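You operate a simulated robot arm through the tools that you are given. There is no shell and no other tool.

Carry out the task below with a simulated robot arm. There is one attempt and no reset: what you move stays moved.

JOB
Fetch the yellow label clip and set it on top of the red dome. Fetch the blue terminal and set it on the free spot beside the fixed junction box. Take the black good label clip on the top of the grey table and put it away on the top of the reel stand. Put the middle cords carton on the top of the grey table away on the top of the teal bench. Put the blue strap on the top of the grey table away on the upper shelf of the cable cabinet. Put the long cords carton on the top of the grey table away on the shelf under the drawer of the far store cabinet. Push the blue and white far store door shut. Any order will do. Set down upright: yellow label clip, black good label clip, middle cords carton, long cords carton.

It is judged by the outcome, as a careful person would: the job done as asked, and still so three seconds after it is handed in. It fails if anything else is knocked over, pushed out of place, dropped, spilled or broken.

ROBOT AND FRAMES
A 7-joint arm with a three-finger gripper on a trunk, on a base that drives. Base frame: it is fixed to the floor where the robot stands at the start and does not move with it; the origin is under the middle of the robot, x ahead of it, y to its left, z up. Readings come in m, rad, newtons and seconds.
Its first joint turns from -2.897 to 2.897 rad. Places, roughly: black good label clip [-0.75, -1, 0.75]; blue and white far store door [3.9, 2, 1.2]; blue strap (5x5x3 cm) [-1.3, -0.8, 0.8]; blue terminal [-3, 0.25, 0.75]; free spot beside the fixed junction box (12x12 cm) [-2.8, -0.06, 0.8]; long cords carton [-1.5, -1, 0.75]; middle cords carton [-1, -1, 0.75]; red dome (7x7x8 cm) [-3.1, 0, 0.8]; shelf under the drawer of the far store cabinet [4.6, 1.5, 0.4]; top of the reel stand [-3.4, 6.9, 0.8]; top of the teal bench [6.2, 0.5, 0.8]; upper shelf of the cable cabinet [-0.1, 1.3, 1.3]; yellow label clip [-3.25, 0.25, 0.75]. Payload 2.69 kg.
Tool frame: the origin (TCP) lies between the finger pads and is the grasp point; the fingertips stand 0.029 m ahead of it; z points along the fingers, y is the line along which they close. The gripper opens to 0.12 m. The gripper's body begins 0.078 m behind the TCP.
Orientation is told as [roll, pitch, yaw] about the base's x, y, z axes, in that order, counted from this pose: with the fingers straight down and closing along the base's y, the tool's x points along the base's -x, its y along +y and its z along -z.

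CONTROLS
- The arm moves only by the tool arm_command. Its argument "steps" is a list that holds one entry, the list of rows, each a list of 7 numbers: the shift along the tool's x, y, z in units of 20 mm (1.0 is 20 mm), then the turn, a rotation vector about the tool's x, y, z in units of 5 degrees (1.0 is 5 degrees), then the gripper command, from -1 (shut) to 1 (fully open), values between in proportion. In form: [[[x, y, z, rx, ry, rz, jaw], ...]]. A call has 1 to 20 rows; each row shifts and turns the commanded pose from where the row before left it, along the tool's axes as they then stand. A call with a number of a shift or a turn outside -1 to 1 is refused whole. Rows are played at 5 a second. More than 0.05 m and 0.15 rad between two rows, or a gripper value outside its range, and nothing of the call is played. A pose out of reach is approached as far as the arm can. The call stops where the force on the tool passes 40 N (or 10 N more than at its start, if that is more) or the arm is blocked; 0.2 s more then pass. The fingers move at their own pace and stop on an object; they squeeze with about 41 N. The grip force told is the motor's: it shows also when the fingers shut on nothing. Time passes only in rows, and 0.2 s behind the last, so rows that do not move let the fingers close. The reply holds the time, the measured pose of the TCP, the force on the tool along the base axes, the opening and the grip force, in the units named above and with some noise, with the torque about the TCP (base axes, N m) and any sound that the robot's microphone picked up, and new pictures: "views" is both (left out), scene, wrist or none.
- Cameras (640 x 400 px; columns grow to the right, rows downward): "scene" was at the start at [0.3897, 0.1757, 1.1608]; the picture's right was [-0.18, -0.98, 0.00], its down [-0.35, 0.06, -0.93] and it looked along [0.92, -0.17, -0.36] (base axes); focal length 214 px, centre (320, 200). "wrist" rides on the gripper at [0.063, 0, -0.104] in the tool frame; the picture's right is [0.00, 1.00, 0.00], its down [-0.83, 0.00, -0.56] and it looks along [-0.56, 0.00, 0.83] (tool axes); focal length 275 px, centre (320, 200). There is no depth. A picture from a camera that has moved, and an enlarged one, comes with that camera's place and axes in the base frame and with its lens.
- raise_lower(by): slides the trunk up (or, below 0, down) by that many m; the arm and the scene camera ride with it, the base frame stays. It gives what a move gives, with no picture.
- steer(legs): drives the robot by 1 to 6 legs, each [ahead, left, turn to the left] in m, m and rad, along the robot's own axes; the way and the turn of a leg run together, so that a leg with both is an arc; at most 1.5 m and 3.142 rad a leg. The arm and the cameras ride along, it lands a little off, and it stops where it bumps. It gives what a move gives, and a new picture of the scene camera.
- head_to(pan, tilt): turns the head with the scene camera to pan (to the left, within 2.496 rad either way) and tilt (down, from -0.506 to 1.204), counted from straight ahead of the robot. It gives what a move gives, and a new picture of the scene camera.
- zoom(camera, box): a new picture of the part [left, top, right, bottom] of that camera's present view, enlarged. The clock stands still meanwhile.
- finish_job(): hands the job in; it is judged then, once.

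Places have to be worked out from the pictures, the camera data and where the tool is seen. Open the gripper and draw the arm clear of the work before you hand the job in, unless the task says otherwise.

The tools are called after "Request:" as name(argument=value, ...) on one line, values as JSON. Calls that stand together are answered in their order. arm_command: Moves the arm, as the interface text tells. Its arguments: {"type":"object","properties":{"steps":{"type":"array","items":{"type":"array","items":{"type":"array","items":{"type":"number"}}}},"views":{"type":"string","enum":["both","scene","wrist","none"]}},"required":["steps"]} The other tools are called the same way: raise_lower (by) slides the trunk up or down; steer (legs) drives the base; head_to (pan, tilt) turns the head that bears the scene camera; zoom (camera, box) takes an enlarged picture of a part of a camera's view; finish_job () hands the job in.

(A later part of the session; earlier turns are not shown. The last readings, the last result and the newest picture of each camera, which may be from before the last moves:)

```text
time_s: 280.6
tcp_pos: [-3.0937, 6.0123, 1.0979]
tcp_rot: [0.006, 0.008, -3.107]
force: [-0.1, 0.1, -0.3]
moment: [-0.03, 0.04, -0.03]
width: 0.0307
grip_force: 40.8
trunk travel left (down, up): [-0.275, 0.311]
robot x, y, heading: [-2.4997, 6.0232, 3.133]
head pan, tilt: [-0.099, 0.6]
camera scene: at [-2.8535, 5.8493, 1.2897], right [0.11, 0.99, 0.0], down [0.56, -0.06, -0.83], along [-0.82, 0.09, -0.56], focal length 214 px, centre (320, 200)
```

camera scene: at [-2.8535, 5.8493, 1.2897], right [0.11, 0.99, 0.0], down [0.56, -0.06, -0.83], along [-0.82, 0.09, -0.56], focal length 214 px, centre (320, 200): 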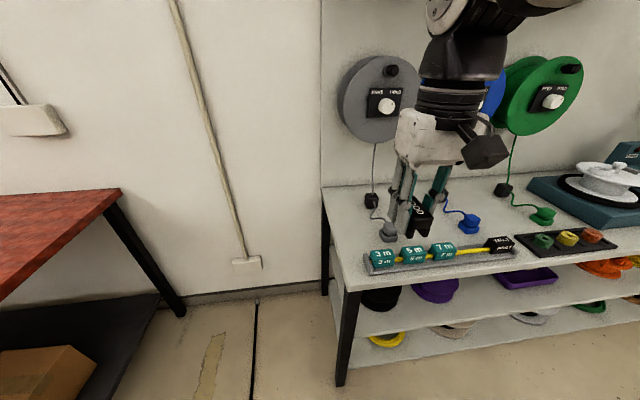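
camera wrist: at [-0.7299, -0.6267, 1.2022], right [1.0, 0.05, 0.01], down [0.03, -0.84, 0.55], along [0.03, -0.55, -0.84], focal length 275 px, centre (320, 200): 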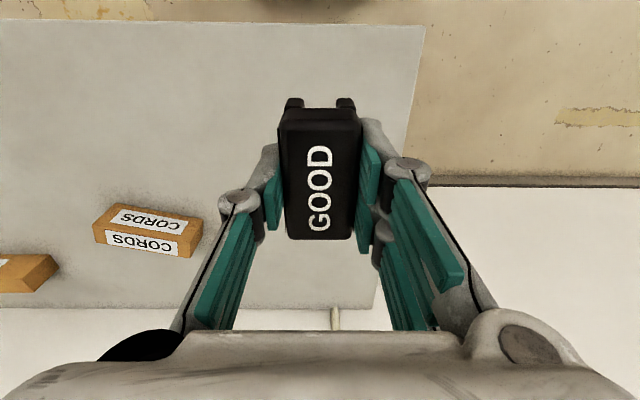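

The free patch is around (-3.36, 6.00). I extend over it, descending gradually to z≈0.99, keeping away from the wall reels.

Request:
arm_command(steps=[[[-1, 0, 0.4, 0, 0, 0, -1], [-1, 0, 0.4, 0, 0, 0, -1], [-1, 0, 0.4, 0, 0, 0, -1], [-1, 0, 0.4, 0, 0, 0, -1], [-1, 0, 0.4, 0, 0, 0, -1], [-1, 0, 0.4, 0, 0, 0, -1], [-1, 0, 0.4, 0, 0, 0, -1], [-1, 0, 0.4, 0, 0, 0, -1], [-1, 0, 0.4, 0, 0, 0, -1], [-1, 0, 0.4, 0, 0, 0, -1], [-1, 0, 0.4, 0, 0, 0, -1], [-1, 0, 0.4, 0, 0, 0, -1], [-1, 0, 0.4, 0, 0, 0, -1], [0, 0, 0, 0, 0, 0, -1]]], views="both")

```text
time_s: 283.6
tcp_pos: [-3.351, 6.0022, 0.9917]
tcp_rot: [0.004, 0.01, -3.106]
force: [-0.4, 0.2, 0.0]
moment: [0.0, -0.01, -0.01]
width: 0.0308
grip_force: 40.8
trunk travel left (down, up): [-0.275, 0.311]
robot x, y, heading: [-2.4994, 6.0243, 3.138]
head pan, tilt: [-0.099, 0.6]
camera scene: at [-2.8534, 5.8494, 1.2897], right [0.11, 0.99, 0.0], down [0.56, -0.06, -0.83], along [-0.82, 0.09, -0.56], focal length 214 px, centre (320, 200)
camera wrist: at [-3.2898, 6.0074, 1.0961], right [0.04, -1.0, 0.01], down [-0.84, -0.03, 0.55], along [-0.55, -0.03, -0.84], focal length 275 px, centre (320, 200)
```

scene: 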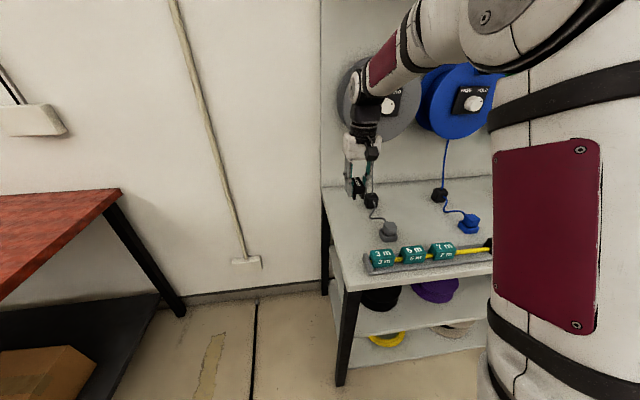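
wrist: 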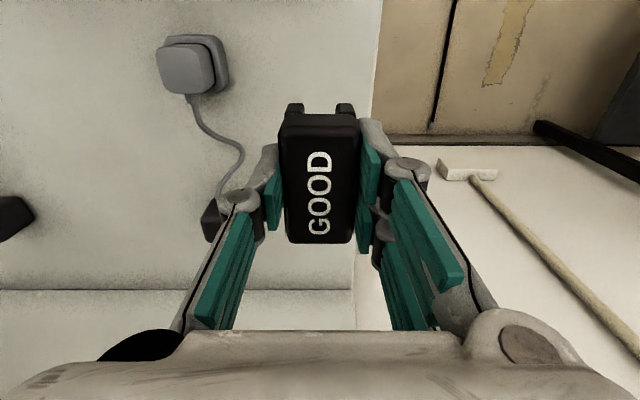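

The patch between the table end and the grey plug is about 15 cm wide; I centre the clip there and lower.

Request:
arm_command(steps=[[[-1, -0.7, 0, 0, 0, 0, -1], [0, 0, 1, 0, 0, 0, -1], [0, 0, 1, 0, 0, 0, -1], [0, 0, 1, 0, 0, 0, -1], [0, 0, 1, 0, 0, 0, -1], [0, 0, 1, 0, 0, 0, -1], [0, 0, 1, 0, 0, 0, -1], [0, 0, 0.6, 0, 0, 0, -1], [0, 0, 0, 0, 0, 0, -1]]], views="both")

Request:
zoom(camera="scene", box=[310, 150, 450, 290])

```text
time_s: 285.6
tcp_pos: [-3.3726, 6.0159, 0.8585]
tcp_rot: [0.005, 0.009, -3.107]
force: [0.0, 0.1, -0.1]
moment: [0.01, 0.01, -0.03]
width: 0.0308
grip_force: 40.8
trunk travel left (down, up): [-0.275, 0.311]
robot x, y, heading: [-2.4993, 6.0236, 3.138]
head pan, tilt: [-0.099, 0.6]
camera scene: at [-2.8535, 5.8494, 1.2897], right [0.11, 0.99, 0.0], down [0.56, -0.06, -0.83], along [-0.82, 0.09, -0.56], focal length 214 px, centre (320, 200)
camera wrist: at [-3.31, 6.0204, 0.964], right [0.04, -1.0, 0.01], down [-0.84, -0.03, 0.55], along [-0.55, -0.03, -0.84], focal length 275 px, centre (320, 200)
```

scene: 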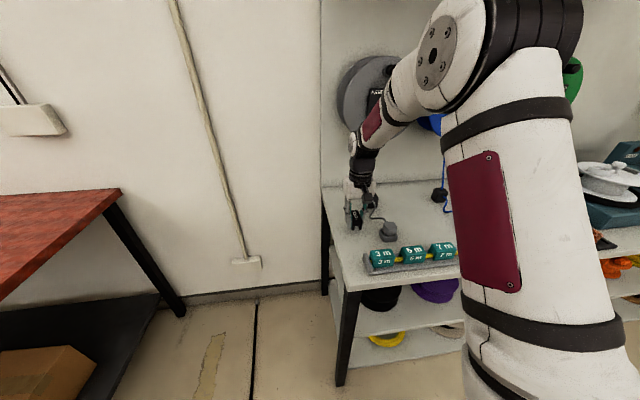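
wrist: 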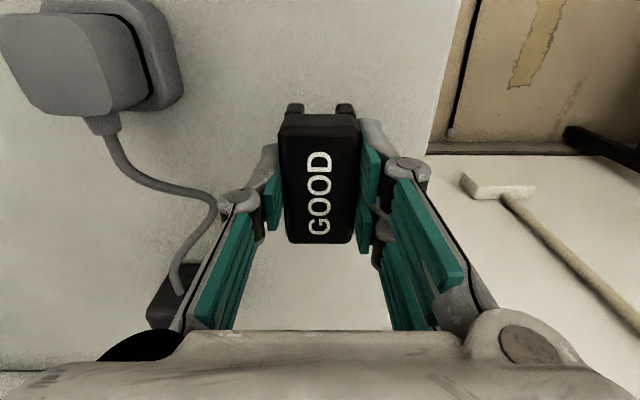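

```text
2.86 times, centred on (380, 220) of scene
camera zoom: at [-2.8535, 5.8494, 1.2897], right [0.11, 0.99, 0.0], down [0.56, -0.06, -0.83], along [-0.82, 0.09, -0.56], focal length 613 px, centre (149, 143)
```

zoom: 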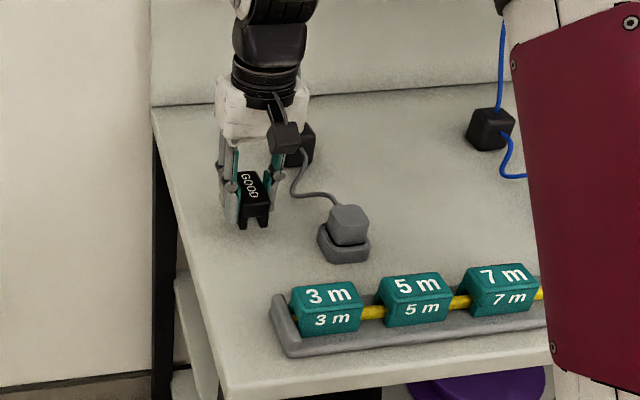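

The place is free. I lower toward contact in stages.

Request:
arm_command(steps=[[[0, 0, 0.75, 0, 0, 0, -1], [0, 0, 0.55, 0, 0, 0, -1], [0, 0, 0, 0, 0, 0, -1]]], views="none")

Request:
arm_command(steps=[[[0, 0, 0.2, 0, 0, 0, -1], [0, 0, 0, 0, 0, 0, -1]]], views="none")

Request:
arm_command(steps=[[[0, 0, 0.2, 0, 0, 0, -1], [0, 0, 0, 0, 0, 0, -1]]], views="none")

Request:
zoom(camera="scene", box=[330, 170, 400, 250])

```text
time_s: 286.4
tcp_pos: [-3.3719, 6.0169, 0.8338]
tcp_rot: [0.005, 0.005, -3.107]
force: [0.4, -0.7, 5.2]
moment: [0.05, -0.01, 0.0]
width: 0.0311
grip_force: 41.4
trunk travel left (down, up): [-0.275, 0.311]
robot x, y, heading: [-2.4979, 6.0255, 3.131]
head pan, tilt: [-0.099, 0.6]
```

```text
time_s: 287.0
tcp_pos: [-3.3741, 6.0162, 0.8317]
tcp_rot: [0.005, 0.003, -3.106]
force: [3.4, -0.3, 14.6]
moment: [0.01, -0.46, -0.04]
width: 0.0306
grip_force: 40.3
trunk travel left (down, up): [-0.275, 0.311]
robot x, y, heading: [-2.4974, 6.0241, 3.136]
head pan, tilt: [-0.099, 0.6]
stopped in row 2: the force on the tool passed its limit at 41 N (the readings are from after the stop); the commanded pose is now the measured one
```

```text
time_s: 287.5
tcp_pos: [-3.3746, 6.0148, 0.8328]
tcp_rot: [0.005, -0.005, -3.105]
force: [2.4, 0.3, 14.3]
moment: [0.01, -0.55, -0.04]
width: 0.031
grip_force: 41.0
trunk travel left (down, up): [-0.275, 0.311]
robot x, y, heading: [-2.5026, 6.0262, 3.138]
head pan, tilt: [-0.099, 0.6]
stopped in row 2: the force on the tool passed its limit at 42 N (the readings are from after the stop); the commanded pose is now the measured one
```

```text
5.00 times, centred on (365, 210) of scene
camera zoom: at [-2.8528, 5.8494, 1.2898], right [0.11, 0.99, 0.0], down [0.56, -0.06, -0.83], along [-0.82, 0.09, -0.56], focal length 1072 px, centre (95, 150)
```

zoom: 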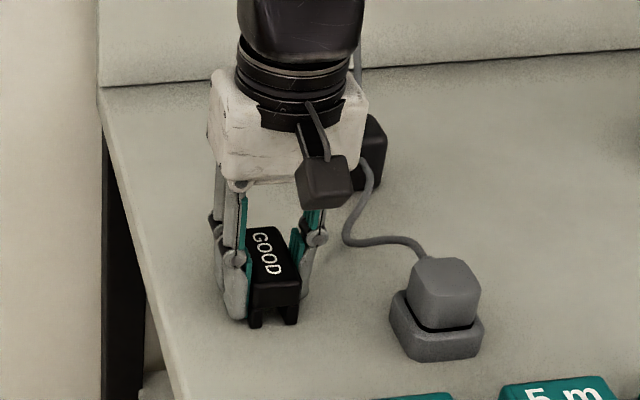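

Contact made; the clip stands on the top. I ease off slightly, open the jaw partly and rise.

Request:
arm_command(steps=[[[0, 0, -0.08, 0, 0, 0, -1], [0, 0, 0, 0, 0, 0, -1], [0, 0, 0, 0, 0, 0, -0.4], [0, 0, 0, 0, 0, 0, -0.15], [0, 0, 0, 0, 0, 0, 0], [0, 0, 0, 0, 0, 0, 0], [0, 0, -1, 0, 0, 0, 0], [0, 0, -1, 0, 0, 0, 0], [0, 0, -1, 0, 0, 0, 0], [0, 0, -1, 0, 0, 0, 0], [0, 0, -1, 0, 0, 0, 0], [0, 0, 0, 0, 0, 0, 0]]], views="both")

Request:
zoom(camera="scene", box=[330, 170, 400, 250])

```text
time_s: 290.1
tcp_pos: [-3.3753, 6.0163, 0.933]
tcp_rot: [0.005, -0.002, -3.105]
force: [0.0, -0.7, -0.2]
moment: [0.01, 0.02, 0.0]
width: 0.06
grip_force: 0.0
trunk travel left (down, up): [-0.275, 0.311]
robot x, y, heading: [-2.5021, 6.0252, 3.133]
head pan, tilt: [-0.099, 0.6]
camera scene: at [-2.8534, 5.8494, 1.2897], right [0.11, 0.99, 0.0], down [0.56, -0.06, -0.83], along [-0.82, 0.09, -0.56], focal length 214 px, centre (320, 200)
camera wrist: at [-3.3114, 6.0213, 1.0368], right [0.04, -1.0, 0.01], down [-0.83, -0.03, 0.56], along [-0.56, -0.03, -0.83], focal length 275 px, centre (320, 200)
```

scene: 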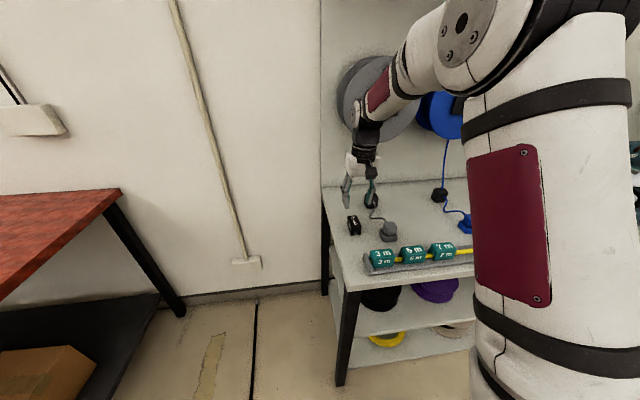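
wrist: 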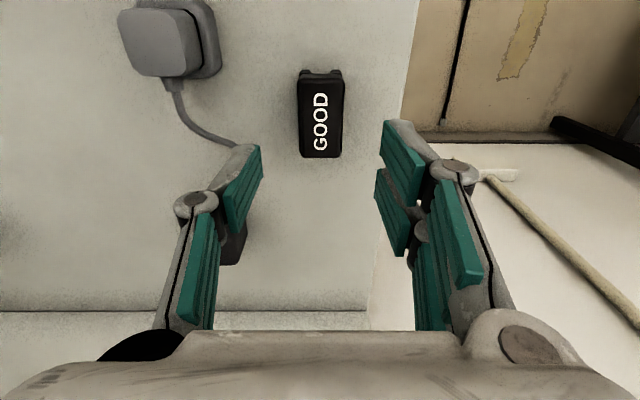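

```text
5.00 times, centred on (365, 210) of scene
camera zoom: at [-2.8534, 5.8494, 1.2897], right [0.11, 0.99, 0.0], down [0.56, -0.06, -0.83], along [-0.82, 0.09, -0.56], focal length 1072 px, centre (95, 150)
```

zoom: 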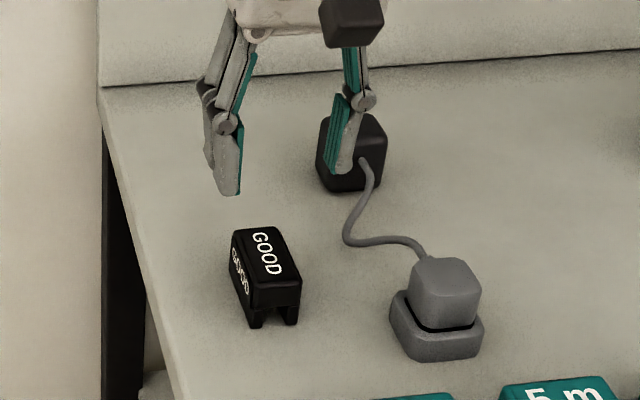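

The black clip stands upright on the reel stand. I retract the arm and drive back toward the grey table.

Request:
arm_command(steps=[[[0, 0, -1, 0, 0, 0, 0], [0, 0, -1, 0, 0, 0, 0], [0, 0, -1, 0, 0, 0, 0], [0.5, 0, -1, 0, 0, 0, 0], [1, 0, -1, 0, 0, 0, 0.5], [1, 0, -1, 0, 0, 0, 1], [1, 0, -1, 0, 0, 0, 1], [1, 0, -1, 0, 0, 0, 1], [1, 0, 0, 0, 0, 0, 1], [1, 0, 0, 0, 0, 0, 1], [1, 0, 0, 0, 0, 0, 1], [1, 0, 0, 0, 0, 0, 1], [1, 0, 0, 0, 0, 0, 1], [1, 0, 0, 0, 0, 0, 1], [1, 0, 0, 0, 0, 0, 1], [1, 0, 0, 0, 0, 0, 1], [1, 0, 0, 0, 0, 0, 1], [1, 0, 0, 0, 0, 0, 1], [1, 0, 0, 0, 0, 0, 1], [0, 0, 0, 0, 0, 0, 1]]], views="none")

Request:
steer(legs=[[-0.45, 0, 0], [0, 0, 1.571], [1.5, 0, 0], [1.5, 0, 0], [0.9, 0, 0]])

```text
time_s: 294.3
tcp_pos: [-3.0647, 6.0277, 1.0918]
tcp_rot: [0.007, -0.002, -3.107]
force: [-0.3, 0.5, 0.1]
moment: [-0.01, 0.01, -0.01]
width: 0.1198
grip_force: 0.0
trunk travel left (down, up): [-0.275, 0.311]
robot x, y, heading: [-2.5, 6.0256, 3.136]
head pan, tilt: [-0.099, 0.6]
```

```text
time_s: 319.2
tcp_pos: [-2.0897, 1.5666, 1.0919]
tcp_rot: [0.006, -0.002, -1.537]
force: [-0.9, 0.1, 0.0]
moment: [-0.01, 0.02, 0.01]
width: 0.1201
grip_force: 0.1
trunk travel left (down, up): [-0.275, 0.311]
robot x, y, heading: [-2.091, 2.1353, -1.579]
head pan, tilt: [-0.099, 0.6]
camera scene: at [-1.9084, 1.7793, 1.2897], right [-0.99, 0.11, 0.0], down [0.06, 0.56, -0.83], along [-0.09, -0.82, -0.56], focal length 214 px, centre (320, 200)
```

scene: 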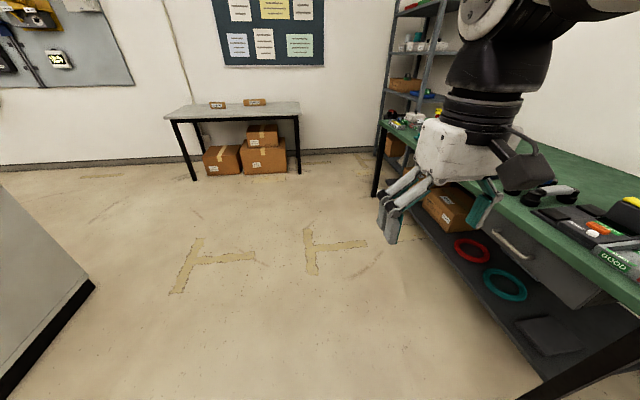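

I continue to the grey table, lining up with the middle carton.

Request:
steer(legs=[[1.1, 0.5, 0], [0.97, 0.54, 0.008], [0.16, 0, 0]])

Request:
zoom(camera="wrist", box=[0, 0, 640, 400])

```text
time_s: 331.6
tcp_pos: [-1.0879, -0.6829, 1.0924]
tcp_rot: [0.005, -0.001, -1.536]
force: [-0.3, -0.7, 0.7]
moment: [-0.03, -0.01, -0.02]
width: 0.1202
grip_force: 0.1
trunk travel left (down, up): [-0.275, 0.311]
robot x, y, heading: [-1.086, -0.1197, -1.58]
head pan, tilt: [-0.099, 0.6]
camera scene: at [-0.9074, -0.4703, 1.2897], right [-0.99, 0.11, 0.0], down [0.06, 0.56, -0.83], along [-0.09, -0.82, -0.56], focal length 214 px, centre (320, 200)
```

scene: 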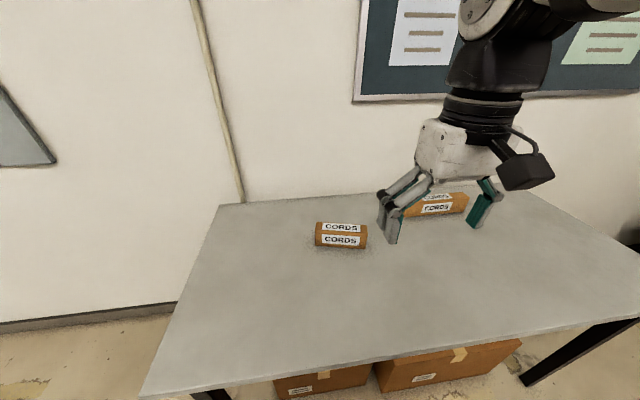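

```text
1.00 times, centred on (320, 200) of wrist (not enlarged: the box is as wide or as high as the picture)
camera zoom: at [-1.091, -0.6186, 1.1964], right [1.0, 0.04, 0.01], down [0.03, -0.83, 0.56], along [0.03, -0.56, -0.83], focal length 275 px, centre (320, 200)
```

zoom: 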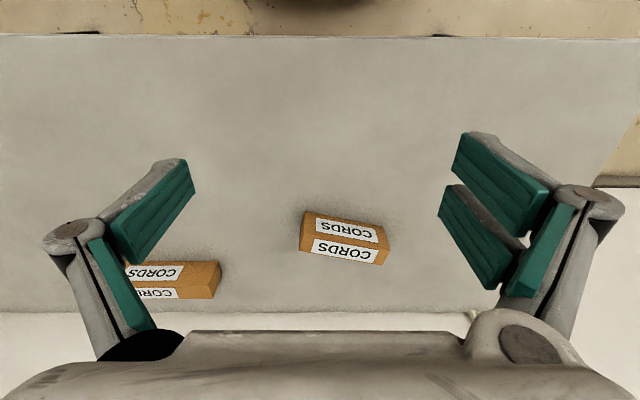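

I zoom on the middle carton for its exact pose.

Request:
zoom(camera="wrist", box=[280, 190, 408, 270])

```text
5.00 times, centred on (344, 230) of wrist
camera zoom: at [-1.091, -0.6186, 1.1964], right [1.0, 0.04, 0.01], down [0.03, -0.83, 0.56], along [0.03, -0.56, -0.83], focal length 1376 px, centre (200, 50)
```

zoom: 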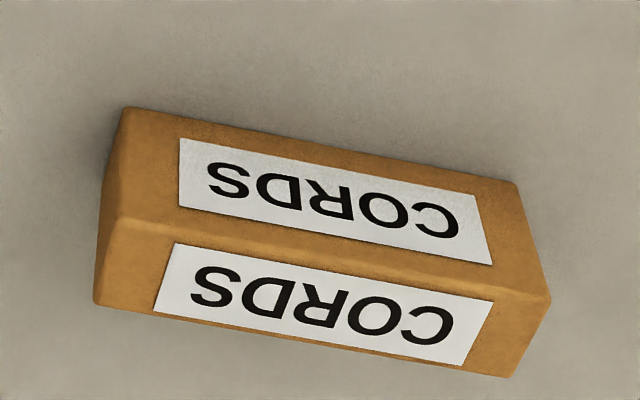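

The carton is about 16×4–5×7 cm, centred near (-1.032, -0.983), turned −11.6°. I rotate the tool 76° so the fingers close across its thin side.

Request:
arm_command(steps=[[[0, 0, 0, 0, 0, -1, 1], [0, 0, 0, 0, 0, -1, 1], [0, 0, 0, 0, 0, -1, 1], [0, 0, 0, 0, 0, -1, 1], [0, 0, 0, 0, 0, -1, 1], [0, 0, 0, 0, 0, -1, 1], [0, 0, 0, 0, 0, -1, 1], [0, 0, 0, 0, 0, -1, 1], [0, 0, 0, 0, 0, -1, 1], [0, 0, 0, 0, 0, -1, 1], [0, 0, 0, 0, 0, -1, 1], [0, 0, 0, 0, 0, -1, 1], [0, 0, 0, 0, 0, -1, 1], [0, 0, 0, 0, 0, -1, 1], [0, 0, 0, 0, 0, -1, 1], [0, 0, 0, 0, 0, -0.3, 1], [0, 0, 0, 0, 0, 0, 1]]], views="none")

Request:
arm_command(steps=[[[-0.4, -1, 0.3, 0, 0, 0, 1], [-0.4, -1, 0.3, 0, 0, 0, 1], [-0.4, -1, 0.3, 0, 0, 0, 1], [-0.4, -1, 0.3, 0, 0, 0, 1], [-0.4, -1, 0.3, 0, 0, 0, 1], [-0.4, -1, 0.3, 0, 0, 0, 1], [-0.4, -1, 0.3, 0, 0, 0, 1], [-0.4, -1, 0.3, 0, 0, 0, 1], [-0.4, -1, 0.3, 0, 0, 0, 1], [-0.4, -1, 0.3, 0, 0, 0, 1], [-0.4, -1, 0.3, 0, 0, 0, 1], [-0.4, -1, 0.3, 0, 0, 0, 1], [-0.4, -1, 0.3, 0, 0, 0, 1], [-0.4, -1, 0.3, 0, 0, 0, 1], [0, 0, 0, 0, 0, 0, 1]]], views="both")

```text
time_s: 335.2
tcp_pos: [-1.0875, -0.6823, 1.0921]
tcp_rot: [-0.002, -0.006, -0.2]
force: [0.2, -0.4, 0.3]
moment: [0.02, -0.01, 0.0]
width: 0.1201
grip_force: 0.1
trunk travel left (down, up): [-0.275, 0.311]
robot x, y, heading: [-1.0861, -0.1187, -1.574]
head pan, tilt: [-0.099, 0.6]
```

```text
time_s: 338.4
tcp_pos: [-1.0338, -0.9811, 1.0098]
tcp_rot: [0.0, -0.005, -0.2]
force: [-0.4, 0.6, -0.8]
moment: [-0.05, -0.02, 0.01]
width: 0.1199
grip_force: 0.1
trunk travel left (down, up): [-0.275, 0.311]
robot x, y, heading: [-1.0853, -0.1158, -1.58]
head pan, tilt: [-0.099, 0.6]
camera scene: at [-0.9074, -0.4703, 1.2897], right [-0.99, 0.11, 0.0], down [0.06, 0.56, -0.83], along [-0.09, -0.82, -0.56], focal length 214 px, centre (320, 200)
camera wrist: at [-1.0961, -0.9667, 1.1127], right [0.2, 0.98, 0.0], down [0.81, -0.16, 0.56], along [0.55, -0.11, -0.83], focal length 275 px, centre (320, 200)
```

scene: 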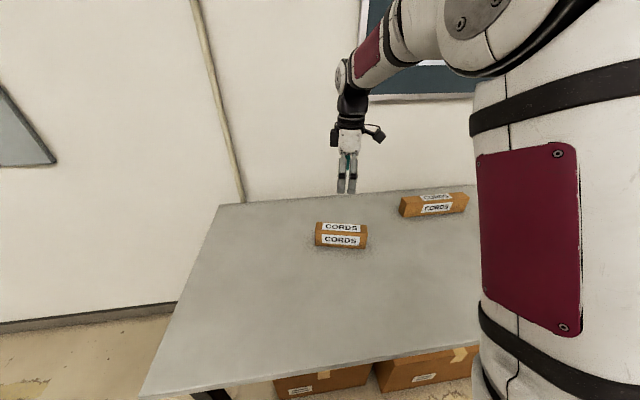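
wrist: 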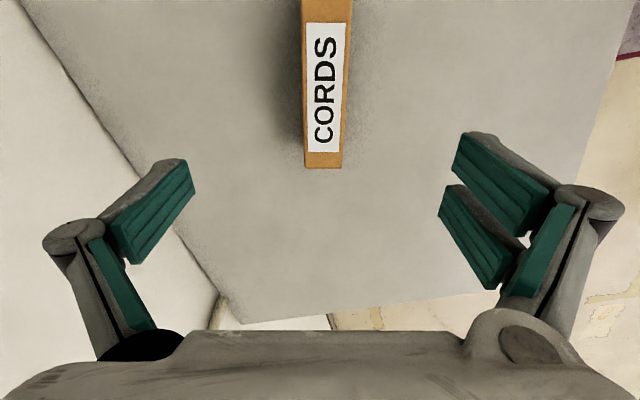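

Aligned with the carton. I shift 5 mm and descend most of the way.

Request:
arm_command(steps=[[[0, 0.3, 1, 0, 0, 0, 1], [0, 0, 1, 0, 0, 0, 1], [0, 0, 1, 0, 0, 0, 1], [0, 0, 1, 0, 0, 0, 1], [0, 0, 1, 0, 0, 0, 1], [0, 0, 1, 0, 0, 0, 1], [0, 0, 0, 0, 0, 0, 1]]], views="both")

```text
time_s: 340.0
tcp_pos: [-1.0311, -0.9739, 0.8892]
tcp_rot: [0.0, -0.006, -0.2]
force: [0.6, -0.1, -0.5]
moment: [0.02, 0.01, 0.02]
width: 0.1197
grip_force: 0.1
trunk travel left (down, up): [-0.275, 0.311]
robot x, y, heading: [-1.0873, -0.1212, -1.579]
head pan, tilt: [-0.099, 0.6]
camera scene: at [-0.9074, -0.4703, 1.2897], right [-0.99, 0.11, 0.0], down [0.06, 0.56, -0.83], along [-0.09, -0.82, -0.56], focal length 214 px, centre (320, 200)
camera wrist: at [-1.0944, -0.9603, 0.9931], right [0.2, 0.98, 0.0], down [0.81, -0.16, 0.56], along [0.55, -0.11, -0.83], focal length 275 px, centre (320, 200)
```

scene: 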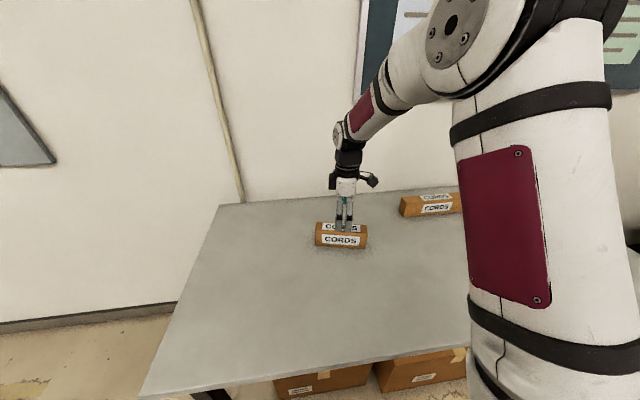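
wrist: 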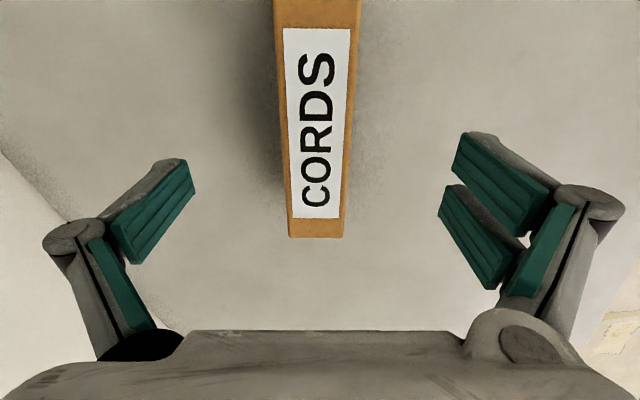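

Centred. I descend the rest to z≈0.80 and close.

Request:
arm_command(steps=[[[0, 0, 1, 0, 0, 0, 1], [0, 0, 1, 0, 0, 0, 1], [0, 0, 1, 0, 0, 0, 1], [0, 0, 1, 0, 0, 0, 1], [0, 0, 0.4, 0, 0, 0, 1], [0, 0, 0, 0, 0, 0, 0.3], [0, 0, 0, 0, 0, 0, -0.2], [0, 0, 0, 0, 0, 0, -1], [0, 0, 0, 0, 0, 0, -1], [0, 0, 0, 0, 0, 0, -1]]], views="wrist")

```text
time_s: 342.2
tcp_pos: [-1.0314, -0.9743, 0.8015]
tcp_rot: [-0.001, -0.006, -0.201]
force: [-1.5, 0.6, 1.6]
moment: [-0.05, -0.07, 0.03]
width: 0.0436
grip_force: 41.1
trunk travel left (down, up): [-0.275, 0.311]
robot x, y, heading: [-1.0865, -0.1141, -1.584]
head pan, tilt: [-0.099, 0.6]
camera wrist: at [-1.0938, -0.9605, 0.9056], right [0.2, 0.98, 0.0], down [0.81, -0.16, 0.56], along [0.55, -0.11, -0.83], focal length 275 px, centre (320, 200)
```

wrist: 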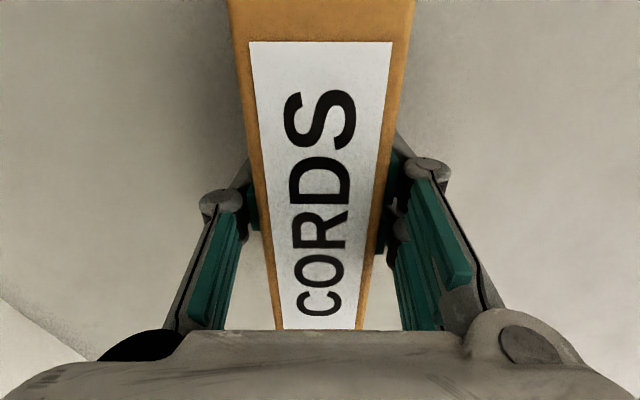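

The carton is gripped at 4.4 cm. I lift it and retract toward the robot.

Request:
arm_command(steps=[[[0, 0, -1, 0, 0, 0, -1], [0, 0, -1, 0, 0, 0, -1], [0, 0, -1, 0, 0, 0, -1], [0, 0, -1, 0, 0, 0, -1], [0, 0, -1, 0, 0, 0, -1], [0, 0, -1, 0, 0, 0, -1], [0, 0, -1, 0, 0, 0, -1], [0, 0, -1, 0, 0, 0, -1], [0, 0, -1, 0, 0, 0, -1], [0, 0, -1, 0, 0, 0, -1], [0, 1, -1, 0, 0, 0, -1], [0, 1, -1, 0, 0, 0, -1], [0, 1, -1, 0, 0, 0, -1], [0, 1, -1, 0, 0, 0, -1], [0, 1, -1, 0, 0, 0, -1], [0, 1, 0, 0, 0, 0, -1], [0, 1, 0, 0, 0, 0, -1], [0, 1, 0, 0, 0, 0, -1], [0, 1, 0, 0, 0, 0, -1], [0, 1, 0, 0, 0, 0, -1]]], views="both")

```text
time_s: 346.4
tcp_pos: [-0.9933, -0.7765, 1.1001]
tcp_rot: [0.0, -0.005, -0.203]
force: [-0.1, -0.2, -3.1]
moment: [0.06, 0.01, -0.03]
width: 0.0434
grip_force: 41.4
trunk travel left (down, up): [-0.275, 0.311]
robot x, y, heading: [-1.0852, -0.1204, -1.585]
head pan, tilt: [-0.099, 0.6]
camera scene: at [-0.9074, -0.4706, 1.2896], right [-0.99, 0.11, 0.0], down [0.06, 0.56, -0.82], along [-0.09, -0.82, -0.57], focal length 214 px, centre (320, 200)
camera wrist: at [-1.0557, -0.7636, 1.2044], right [0.2, 0.98, 0.0], down [0.81, -0.16, 0.56], along [0.55, -0.11, -0.83], focal length 275 px, centre (320, 200)
```

scene: 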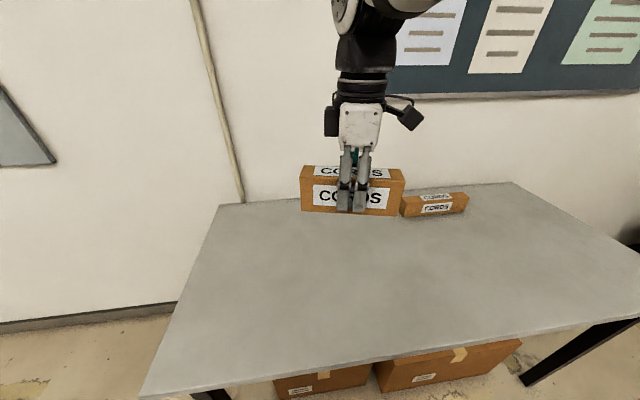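
wrist: 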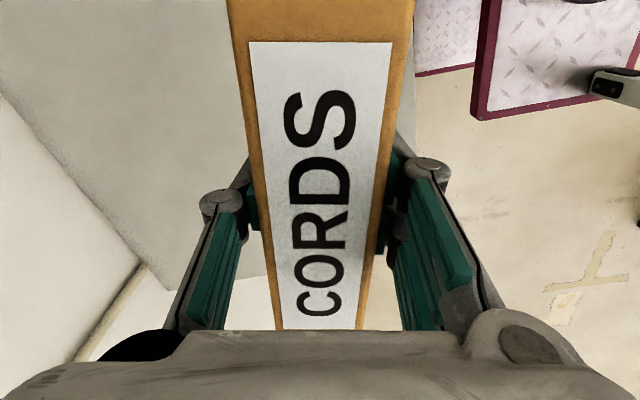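

The carton is held upright. I drive back from the table, turn to +x and go down the corridor toward the teal bench.

Request:
steer(legs=[[-0.25, 0, 0], [0, 0, 1.585], [1.5, 0, 0], [1.5, 0, 0], [1.4, 0, 0]])

Request:
head_to(pan=0.15, tilt=0.4)

Request:
head_to(pan=0.9, tilt=0.3)

```text
time_s: 372.7
tcp_pos: [3.9714, 0.2678, 1.1014]
tcp_rot: [-0.001, -0.007, 1.392]
force: [-0.9, 0.3, -1.4]
moment: [0.02, -0.03, 0.0]
width: 0.0436
grip_force: 41.6
trunk travel left (down, up): [-0.275, 0.311]
robot x, y, heading: [3.3134, 0.1629, 0.015]
head pan, tilt: [-0.099, 0.6]
camera scene: at [3.6653, 0.3487, 1.2897], right [-0.08, -1.0, 0.0], down [-0.56, 0.05, -0.82], along [0.82, -0.07, -0.57], focal length 214 px, centre (320, 200)
```

scene: 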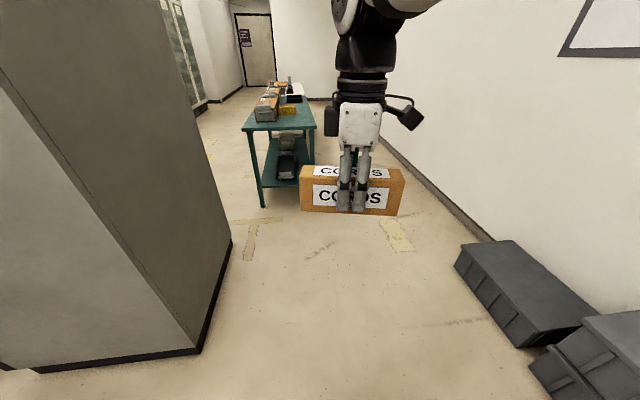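

```text
time_s: 373.5
tcp_pos: [3.9715, 0.2683, 1.102]
tcp_rot: [-0.003, -0.005, 1.393]
force: [0.4, -0.4, -2.9]
moment: [0.01, -0.03, 0.0]
width: 0.0434
grip_force: 41.0
trunk travel left (down, up): [-0.275, 0.311]
robot x, y, heading: [3.3128, 0.1572, 0.016]
head pan, tilt: [0.15, 0.4]
camera scene: at [3.6686, 0.3714, 1.3078], right [0.16, -0.99, 0.0], down [-0.38, -0.06, -0.92], along [0.91, 0.15, -0.39], focal length 214 px, centre (320, 200)
```

scene: 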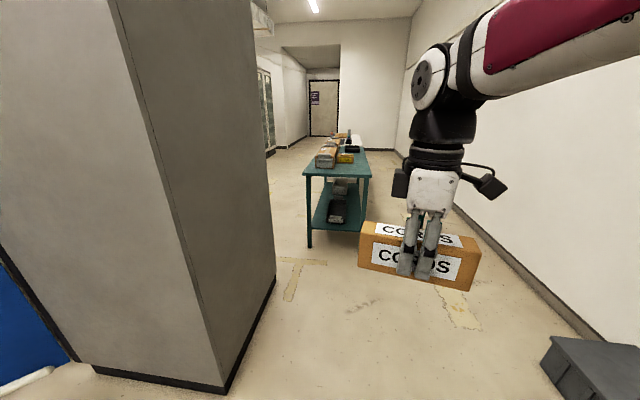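

```text
time_s: 374.6
tcp_pos: [3.9716, 0.2678, 1.1009]
tcp_rot: [-0.003, -0.005, 1.393]
force: [-0.2, 0.6, -2.1]
moment: [-0.04, -0.03, -0.01]
width: 0.0436
grip_force: 40.9
trunk travel left (down, up): [-0.275, 0.311]
robot x, y, heading: [3.3166, 0.1599, 0.017]
head pan, tilt: [0.901, 0.3]
camera scene: at [3.6341, 0.4302, 1.3172], right [0.79, -0.61, 0.0], down [-0.18, -0.23, -0.96], along [0.58, 0.76, -0.3], focal length 214 px, centre (320, 200)
```

scene: 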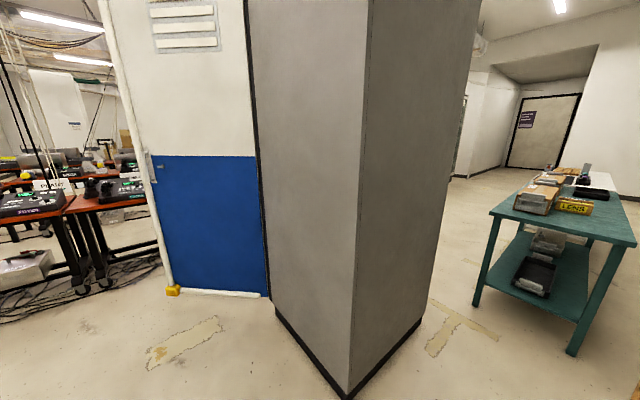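

The teal bench has a free strip at its near end (x 5.46–5.68, y 0.22–0.82, top z≈0.78). I drive up to it.

Request:
steer(legs=[[1.4, 0.17, -0.017]])

Request:
head_to(pan=-0.1, tilt=0.5)

```text
time_s: 381.6
tcp_pos: [5.3515, 0.4552, 1.0996]
tcp_rot: [-0.002, -0.006, 1.389]
force: [-0.6, 0.4, -2.6]
moment: [0.01, 0.0, -0.01]
width: 0.0436
grip_force: 40.8
trunk travel left (down, up): [-0.275, 0.311]
robot x, y, heading: [4.6924, 0.349, 0.007]
head pan, tilt: [0.901, 0.3]
camera scene: at [5.014, 0.6186, 1.3172], right [0.79, -0.61, 0.0], down [-0.18, -0.23, -0.96], along [0.58, 0.76, -0.3], focal length 214 px, centre (320, 200)
```

scene: 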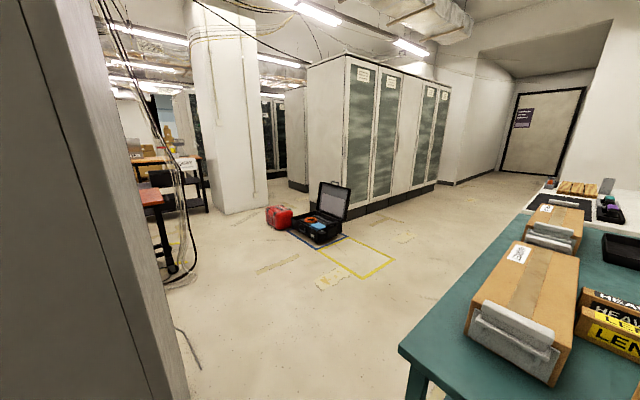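

```text
time_s: 382.8
tcp_pos: [5.3513, 0.4538, 1.1009]
tcp_rot: [-0.001, -0.005, 1.389]
force: [0.0, 0.6, -2.7]
moment: [-0.03, -0.01, -0.05]
width: 0.0436
grip_force: 41.0
trunk travel left (down, up): [-0.275, 0.311]
robot x, y, heading: [4.6894, 0.3512, 0.012]
head pan, tilt: [-0.099, 0.499]
camera scene: at [5.0475, 0.5368, 1.2988], right [-0.09, -1.0, 0.0], down [-0.48, 0.04, -0.88], along [0.87, -0.08, -0.48], focal length 214 px, centre (320, 200)
```

scene: 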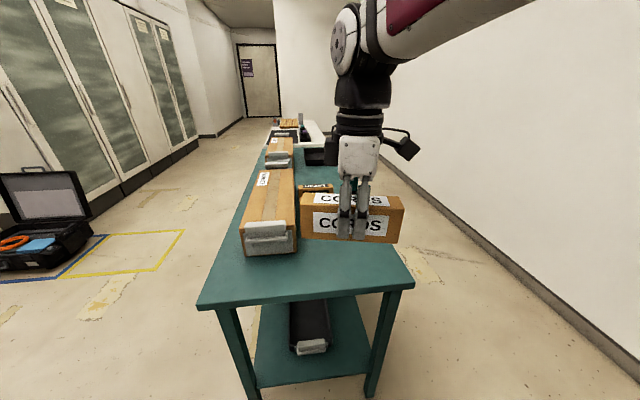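

The free area is x 5.44–5.85, y 0.24–0.55. I square the carton to the bench and move it over (5.60, 0.40).

Request:
arm_command(steps=[[[0, 0, 0, 0, 0, -1, -1], [0, 0, 0, 0, 0, -1, -1], [0.2, -0.955, 0.35, 0, 0, 0, -1], [0.2, -0.955, 0.35, 0, 0, 0, -1], [0.2, -0.955, 0.35, 0, 0, 0, -1], [0.2, -0.955, 0.35, 0, 0, 0, -1], [0.2, -0.955, 0.35, 0, 0, 0, -1], [0.2, -0.955, 0.35, 0, 0, 0, -1], [0.2, -0.955, 0.35, 0, 0, 0, -1], [0.2, -0.955, 0.35, 0, 0, 0, -1], [0.2, -0.955, 0.35, 0, 0, 0, -1], [0.2, -0.955, 0.35, 0, 0, 0, -1], [0.2, -0.955, 0.35, 0, 0, 0, -1], [0.2, -0.955, 0.35, 0, 0, 0, -1], [0.2, -0.955, 0.35, 0, 0, 0, -1], [0, 0, 0, 0, 0, 0, -1]]], views="both")

```text
time_s: 386.2
tcp_pos: [5.5992, 0.4019, 1.0106]
tcp_rot: [-0.003, -0.007, 1.565]
force: [-0.6, 1.0, -2.0]
moment: [-0.01, 0.01, 0.01]
width: 0.0436
grip_force: 40.8
trunk travel left (down, up): [-0.275, 0.311]
robot x, y, heading: [4.6946, 0.3528, 0.017]
head pan, tilt: [-0.099, 0.499]
camera scene: at [5.0475, 0.5368, 1.2988], right [-0.09, -1.0, 0.0], down [-0.48, 0.04, -0.88], along [0.87, -0.08, -0.48], focal length 214 px, centre (320, 200)
camera wrist: at [5.5991, 0.3398, 1.114], right [-1.0, 0.0, 0.0], down [0.0, 0.83, 0.56], along [0.0, 0.56, -0.83], focal length 275 px, centre (320, 200)
```

scene: 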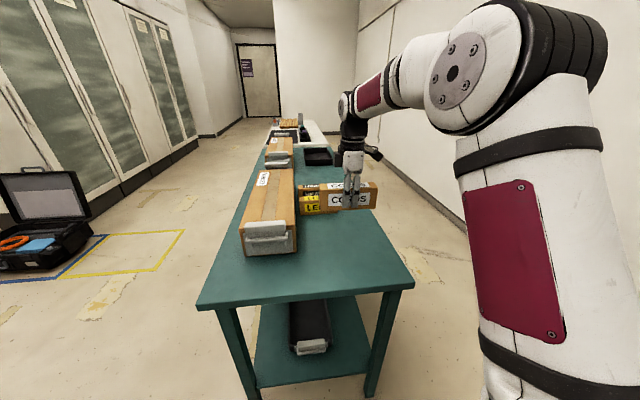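
wrist: 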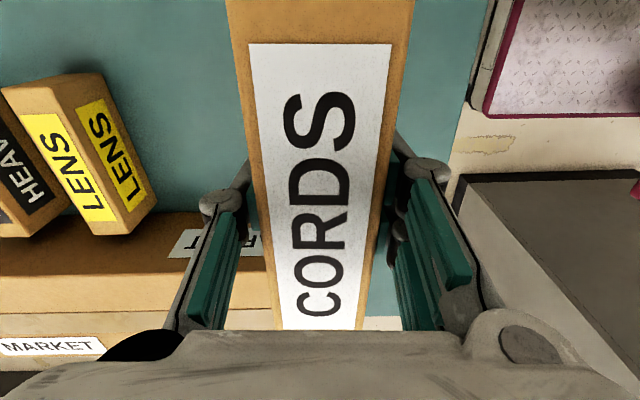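

The spot is clear: the long box is at y≥0.57 and the LENS box at x≥5.83. I lower the carton to about 2.5 cm above the bench.

Request:
arm_command(steps=[[[0, 0, 1, 0, 0, 0, -1], [0, 0, 1, 0, 0, 0, -1], [0, 0, 1, 0, 0, 0, -1], [0, 0, 1, 0, 0, 0, -1], [0, 0, 1, 0, 0, 0, -1], [0, 0, 1, 0, 0, 0, -1], [0, 0, 0.8, 0, 0, 0, -1], [0, 0, 0, 0, 0, 0, -1]]], views="scene")

Request:
zoom(camera="scene", box=[230, 140, 430, 300])

```text
time_s: 388.0
tcp_pos: [5.599, 0.4024, 0.8744]
tcp_rot: [-0.002, -0.005, 1.564]
force: [-1.0, 0.6, -2.5]
moment: [-0.05, 0.0, -0.01]
width: 0.0434
grip_force: 41.7
trunk travel left (down, up): [-0.275, 0.311]
robot x, y, heading: [4.6929, 0.3483, 0.012]
head pan, tilt: [-0.099, 0.499]
camera scene: at [5.0475, 0.5368, 1.2988], right [-0.09, -1.0, 0.0], down [-0.48, 0.04, -0.88], along [0.87, -0.08, -0.48], focal length 214 px, centre (320, 200)
```

scene: 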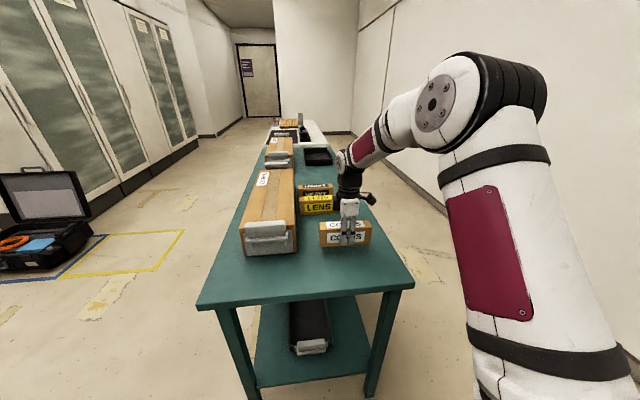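

```text
2.50 times, centred on (330, 220) of scene
camera zoom: at [5.0475, 0.5368, 1.2988], right [-0.09, -1.0, 0.0], down [-0.48, 0.04, -0.88], along [0.87, -0.08, -0.48], focal length 536 px, centre (295, 150)
```

zoom: 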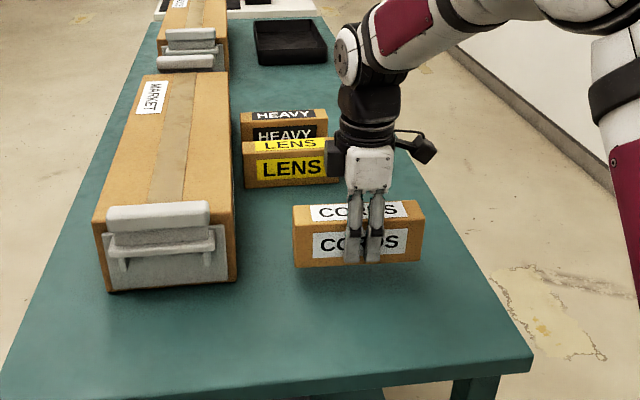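

Good clearance all round. I lower step by step until contact.

Request:
arm_command(steps=[[[0, 0, 0.6, 0, 0, 0, -1], [0, 0, 0.4, 0, 0, 0, -1], [0, 0, 0, 0, 0, 0, -1]]], views="none")

```text
time_s: 388.8
tcp_pos: [5.5997, 0.4025, 0.8526]
tcp_rot: [-0.001, -0.005, 1.563]
force: [-0.2, -0.2, -3.3]
moment: [0.0, -0.04, -0.01]
width: 0.0432
grip_force: 41.1
trunk travel left (down, up): [-0.275, 0.311]
robot x, y, heading: [4.6929, 0.3475, 0.016]
head pan, tilt: [-0.099, 0.499]
```

No contact at 0.853; next small step.

Request:
arm_command(steps=[[[0, 0, 0.25, 0, 0, 0, -1], [0, 0, 0, 0, 0, 0, -1]]], views="none")

```text
time_s: 389.4
tcp_pos: [5.5996, 0.4021, 0.8487]
tcp_rot: [-0.002, -0.004, 1.563]
force: [0.2, 0.1, -2.6]
moment: [-0.04, 0.0, -0.02]
width: 0.0436
grip_force: 41.2
trunk travel left (down, up): [-0.275, 0.311]
robot x, y, heading: [4.6936, 0.3498, 0.01]
head pan, tilt: [-0.099, 0.499]
```

Still free; another 4 mm.

Request:
arm_command(steps=[[[0, 0, 0.2, 0, 0, 0, -1], [0, 0, 0, 0, 0, 0, -1]]], views="none")

```text
time_s: 390.0
tcp_pos: [5.5986, 0.4021, 0.8449]
tcp_rot: [-0.002, -0.006, 1.564]
force: [0.0, 0.2, -2.3]
moment: [0.0, -0.01, -0.01]
width: 0.0433
grip_force: 40.5
trunk travel left (down, up): [-0.275, 0.311]
robot x, y, heading: [4.6927, 0.3459, 0.012]
head pan, tilt: [-0.099, 0.499]
```

Another 4 mm.

Request:
arm_command(steps=[[[0, 0, 0.2, 0, 0, 0, -1], [0, 0, 0, 0, 0, 0, -1]]], views="none")

```text
time_s: 390.6
tcp_pos: [5.5991, 0.4032, 0.8427]
tcp_rot: [-0.005, -0.007, 1.566]
force: [-1.1, -0.6, 7.2]
moment: [0.28, 0.12, 0.09]
width: 0.0435
grip_force: 40.6
trunk travel left (down, up): [-0.275, 0.311]
robot x, y, heading: [4.6937, 0.3506, 0.016]
head pan, tilt: [-0.099, 0.499]
```

Contact with the bench. I open the jaw and rise.

Request:
arm_command(steps=[[[0, 0, 0, 0, 0, 0, -0.2], [0, 0, 0, 0, 0, 0, 0.1], [0, 0, 0, 0, 0, 0, 0.3], [0, 0, 0, 0, 0, 0, 0.3], [0, 0, -1, 0, 0, 0, 0.3], [0, 0, -1, 0, 0, 0, 0.3], [0, 0, -1, 0, 0, 0, 0.3], [0, 0, -1, 0, 0, 0, 0.3], [0, 0, -1, 0, 0, 0, 0.3], [0, 0, -1, 0, 0, 0, 0.3], [0, 0, -1, 0, 0, 0, 0.3], [0, 0, 0, 0, 0, 0, 0.3]]], views="both")

Request:
zoom(camera="scene", box=[230, 140, 430, 300])

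```text
time_s: 393.2
tcp_pos: [5.5989, 0.4019, 0.9816]
tcp_rot: [-0.002, -0.005, 1.563]
force: [-1.0, -0.1, -0.6]
moment: [-0.02, 0.03, -0.01]
width: 0.078
grip_force: 0.1
trunk travel left (down, up): [-0.275, 0.311]
robot x, y, heading: [4.6936, 0.3504, 0.015]
head pan, tilt: [-0.099, 0.499]
camera scene: at [5.0475, 0.5368, 1.2988], right [-0.09, -1.0, 0.0], down [-0.48, 0.04, -0.88], along [0.87, -0.08, -0.48], focal length 214 px, centre (320, 200)
camera wrist: at [5.5989, 0.3395, 1.0846], right [-1.0, 0.0, 0.0], down [0.0, 0.83, 0.56], along [0.0, 0.56, -0.83], focal length 275 px, centre (320, 200)
```

scene: 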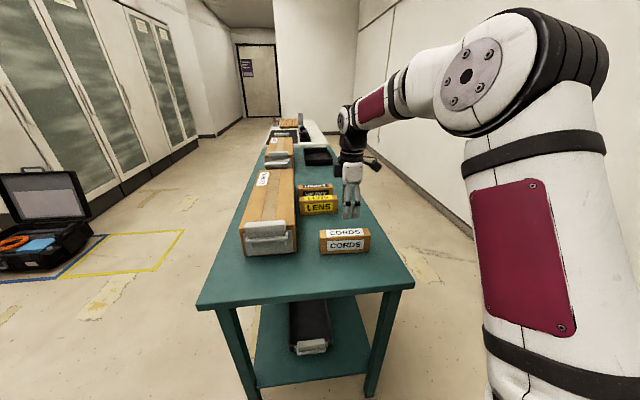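
wrist: 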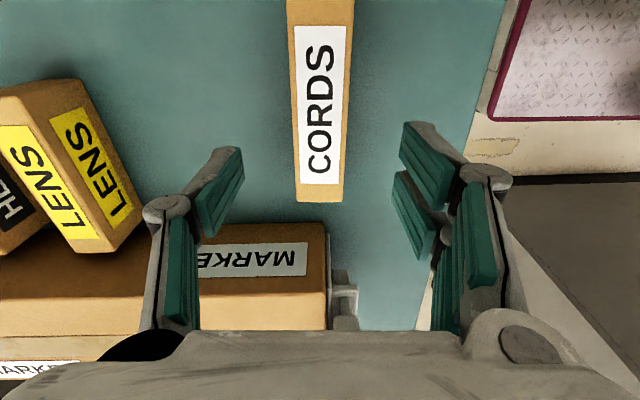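

```text
2.50 times, centred on (330, 220) of scene
camera zoom: at [5.0475, 0.5368, 1.2988], right [-0.09, -1.0, 0.0], down [-0.48, 0.04, -0.88], along [0.87, -0.08, -0.48], focal length 536 px, centre (295, 150)
```

zoom: 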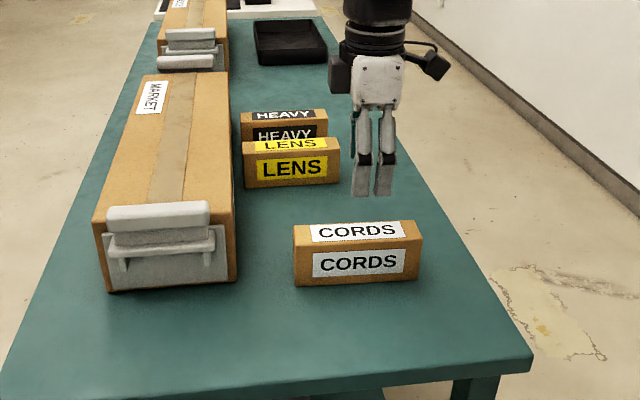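

The middle carton stands on the teal bench. I retract the arm, then on the way back scout the far store cabinet from the west side of its door.

Request:
arm_command(steps=[[[0, 0, -1, 0, 0, 0, 1], [0, 0, -1, 0, 0, 0, 1], [0, 0, -1, 0, 0, 0, 1], [0, 0, -1, 0, 0, 0, 1], [0, 0, -1, 0, 0, 0, 1], [0, 1, 0, 0, 0, 0, 1], [0, 1, 0, 0, 0, 0, 1], [0, 1, 0, 0, 0, 0, 1], [0, 1, 0, 0, 0, 0, 1], [0, 1, 0, 0, 0, 0, 1], [0, 1, 0, 0, 0, 0, 1], [0, 1, 0, 0, 0, 0, 1], [0, 1, 0, 0, 0, 0, 1], [0, 1, 0, 0, 0, 0, 1], [0, 1, 0, 0, 0, 0, 1], [0, 1, 0, 0, 0, 0, 1], [0, 1, 0, 0, 0, 0, 1], [0, 1, 0, 0, 0, 0, 1], [0, 1, 0, 0, 0, 0, 1], [0, 0, 0, 0, 0, 0, 1]]], views="none")

Request:
steer(legs=[[-1.0, 0, 0], [-0.95, 0, 0], [0, 1.35, 0]])

Request:
head_to(pan=0.3, tilt=0.3)

```text
time_s: 397.4
tcp_pos: [5.3185, 0.4033, 1.0796]
tcp_rot: [-0.002, -0.004, 1.564]
force: [-0.6, 0.5, 0.9]
moment: [0.02, -0.03, 0.01]
width: 0.1199
grip_force: 0.2
trunk travel left (down, up): [-0.275, 0.311]
robot x, y, heading: [4.697, 0.3471, 0.015]
head pan, tilt: [-0.099, 0.499]
```

```text
time_s: 413.5
tcp_pos: [3.3485, 1.7156, 1.08]
tcp_rot: [-0.002, -0.004, 1.563]
force: [-0.4, 0.1, -0.6]
moment: [0.02, -0.02, 0.0]
width: 0.1203
grip_force: 0.1
trunk travel left (down, up): [-0.275, 0.311]
robot x, y, heading: [2.7255, 1.6659, 0.012]
head pan, tilt: [-0.099, 0.499]
camera scene: at [3.0775, 1.851, 1.2988], right [-0.09, -1.0, 0.0], down [-0.48, 0.04, -0.88], along [0.87, -0.08, -0.48], focal length 214 px, centre (320, 200)
```

scene: 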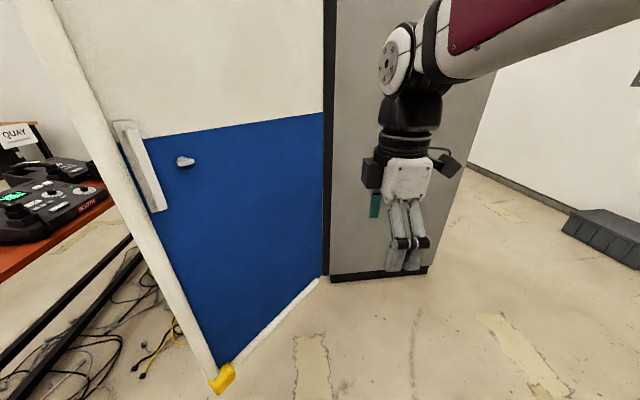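

```text
time_s: 414.4
tcp_pos: [3.3491, 1.716, 1.0807]
tcp_rot: [-0.002, -0.005, 1.562]
force: [1.1, 0.0, -0.6]
moment: [0.02, 0.02, 0.0]
width: 0.1198
grip_force: 0.1
trunk travel left (down, up): [-0.275, 0.311]
robot x, y, heading: [2.7243, 1.6641, 0.009]
head pan, tilt: [0.3, 0.3]
camera scene: at [3.0758, 1.8875, 1.3171], right [0.31, -0.95, 0.0], down [-0.28, -0.09, -0.96], along [0.91, 0.29, -0.3], focal length 214 px, centre (320, 200)
```

scene: 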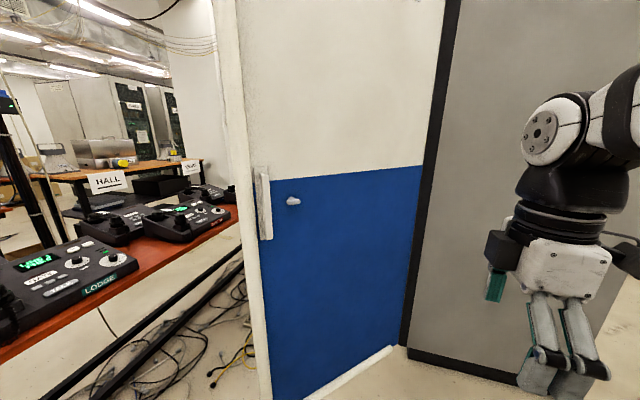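

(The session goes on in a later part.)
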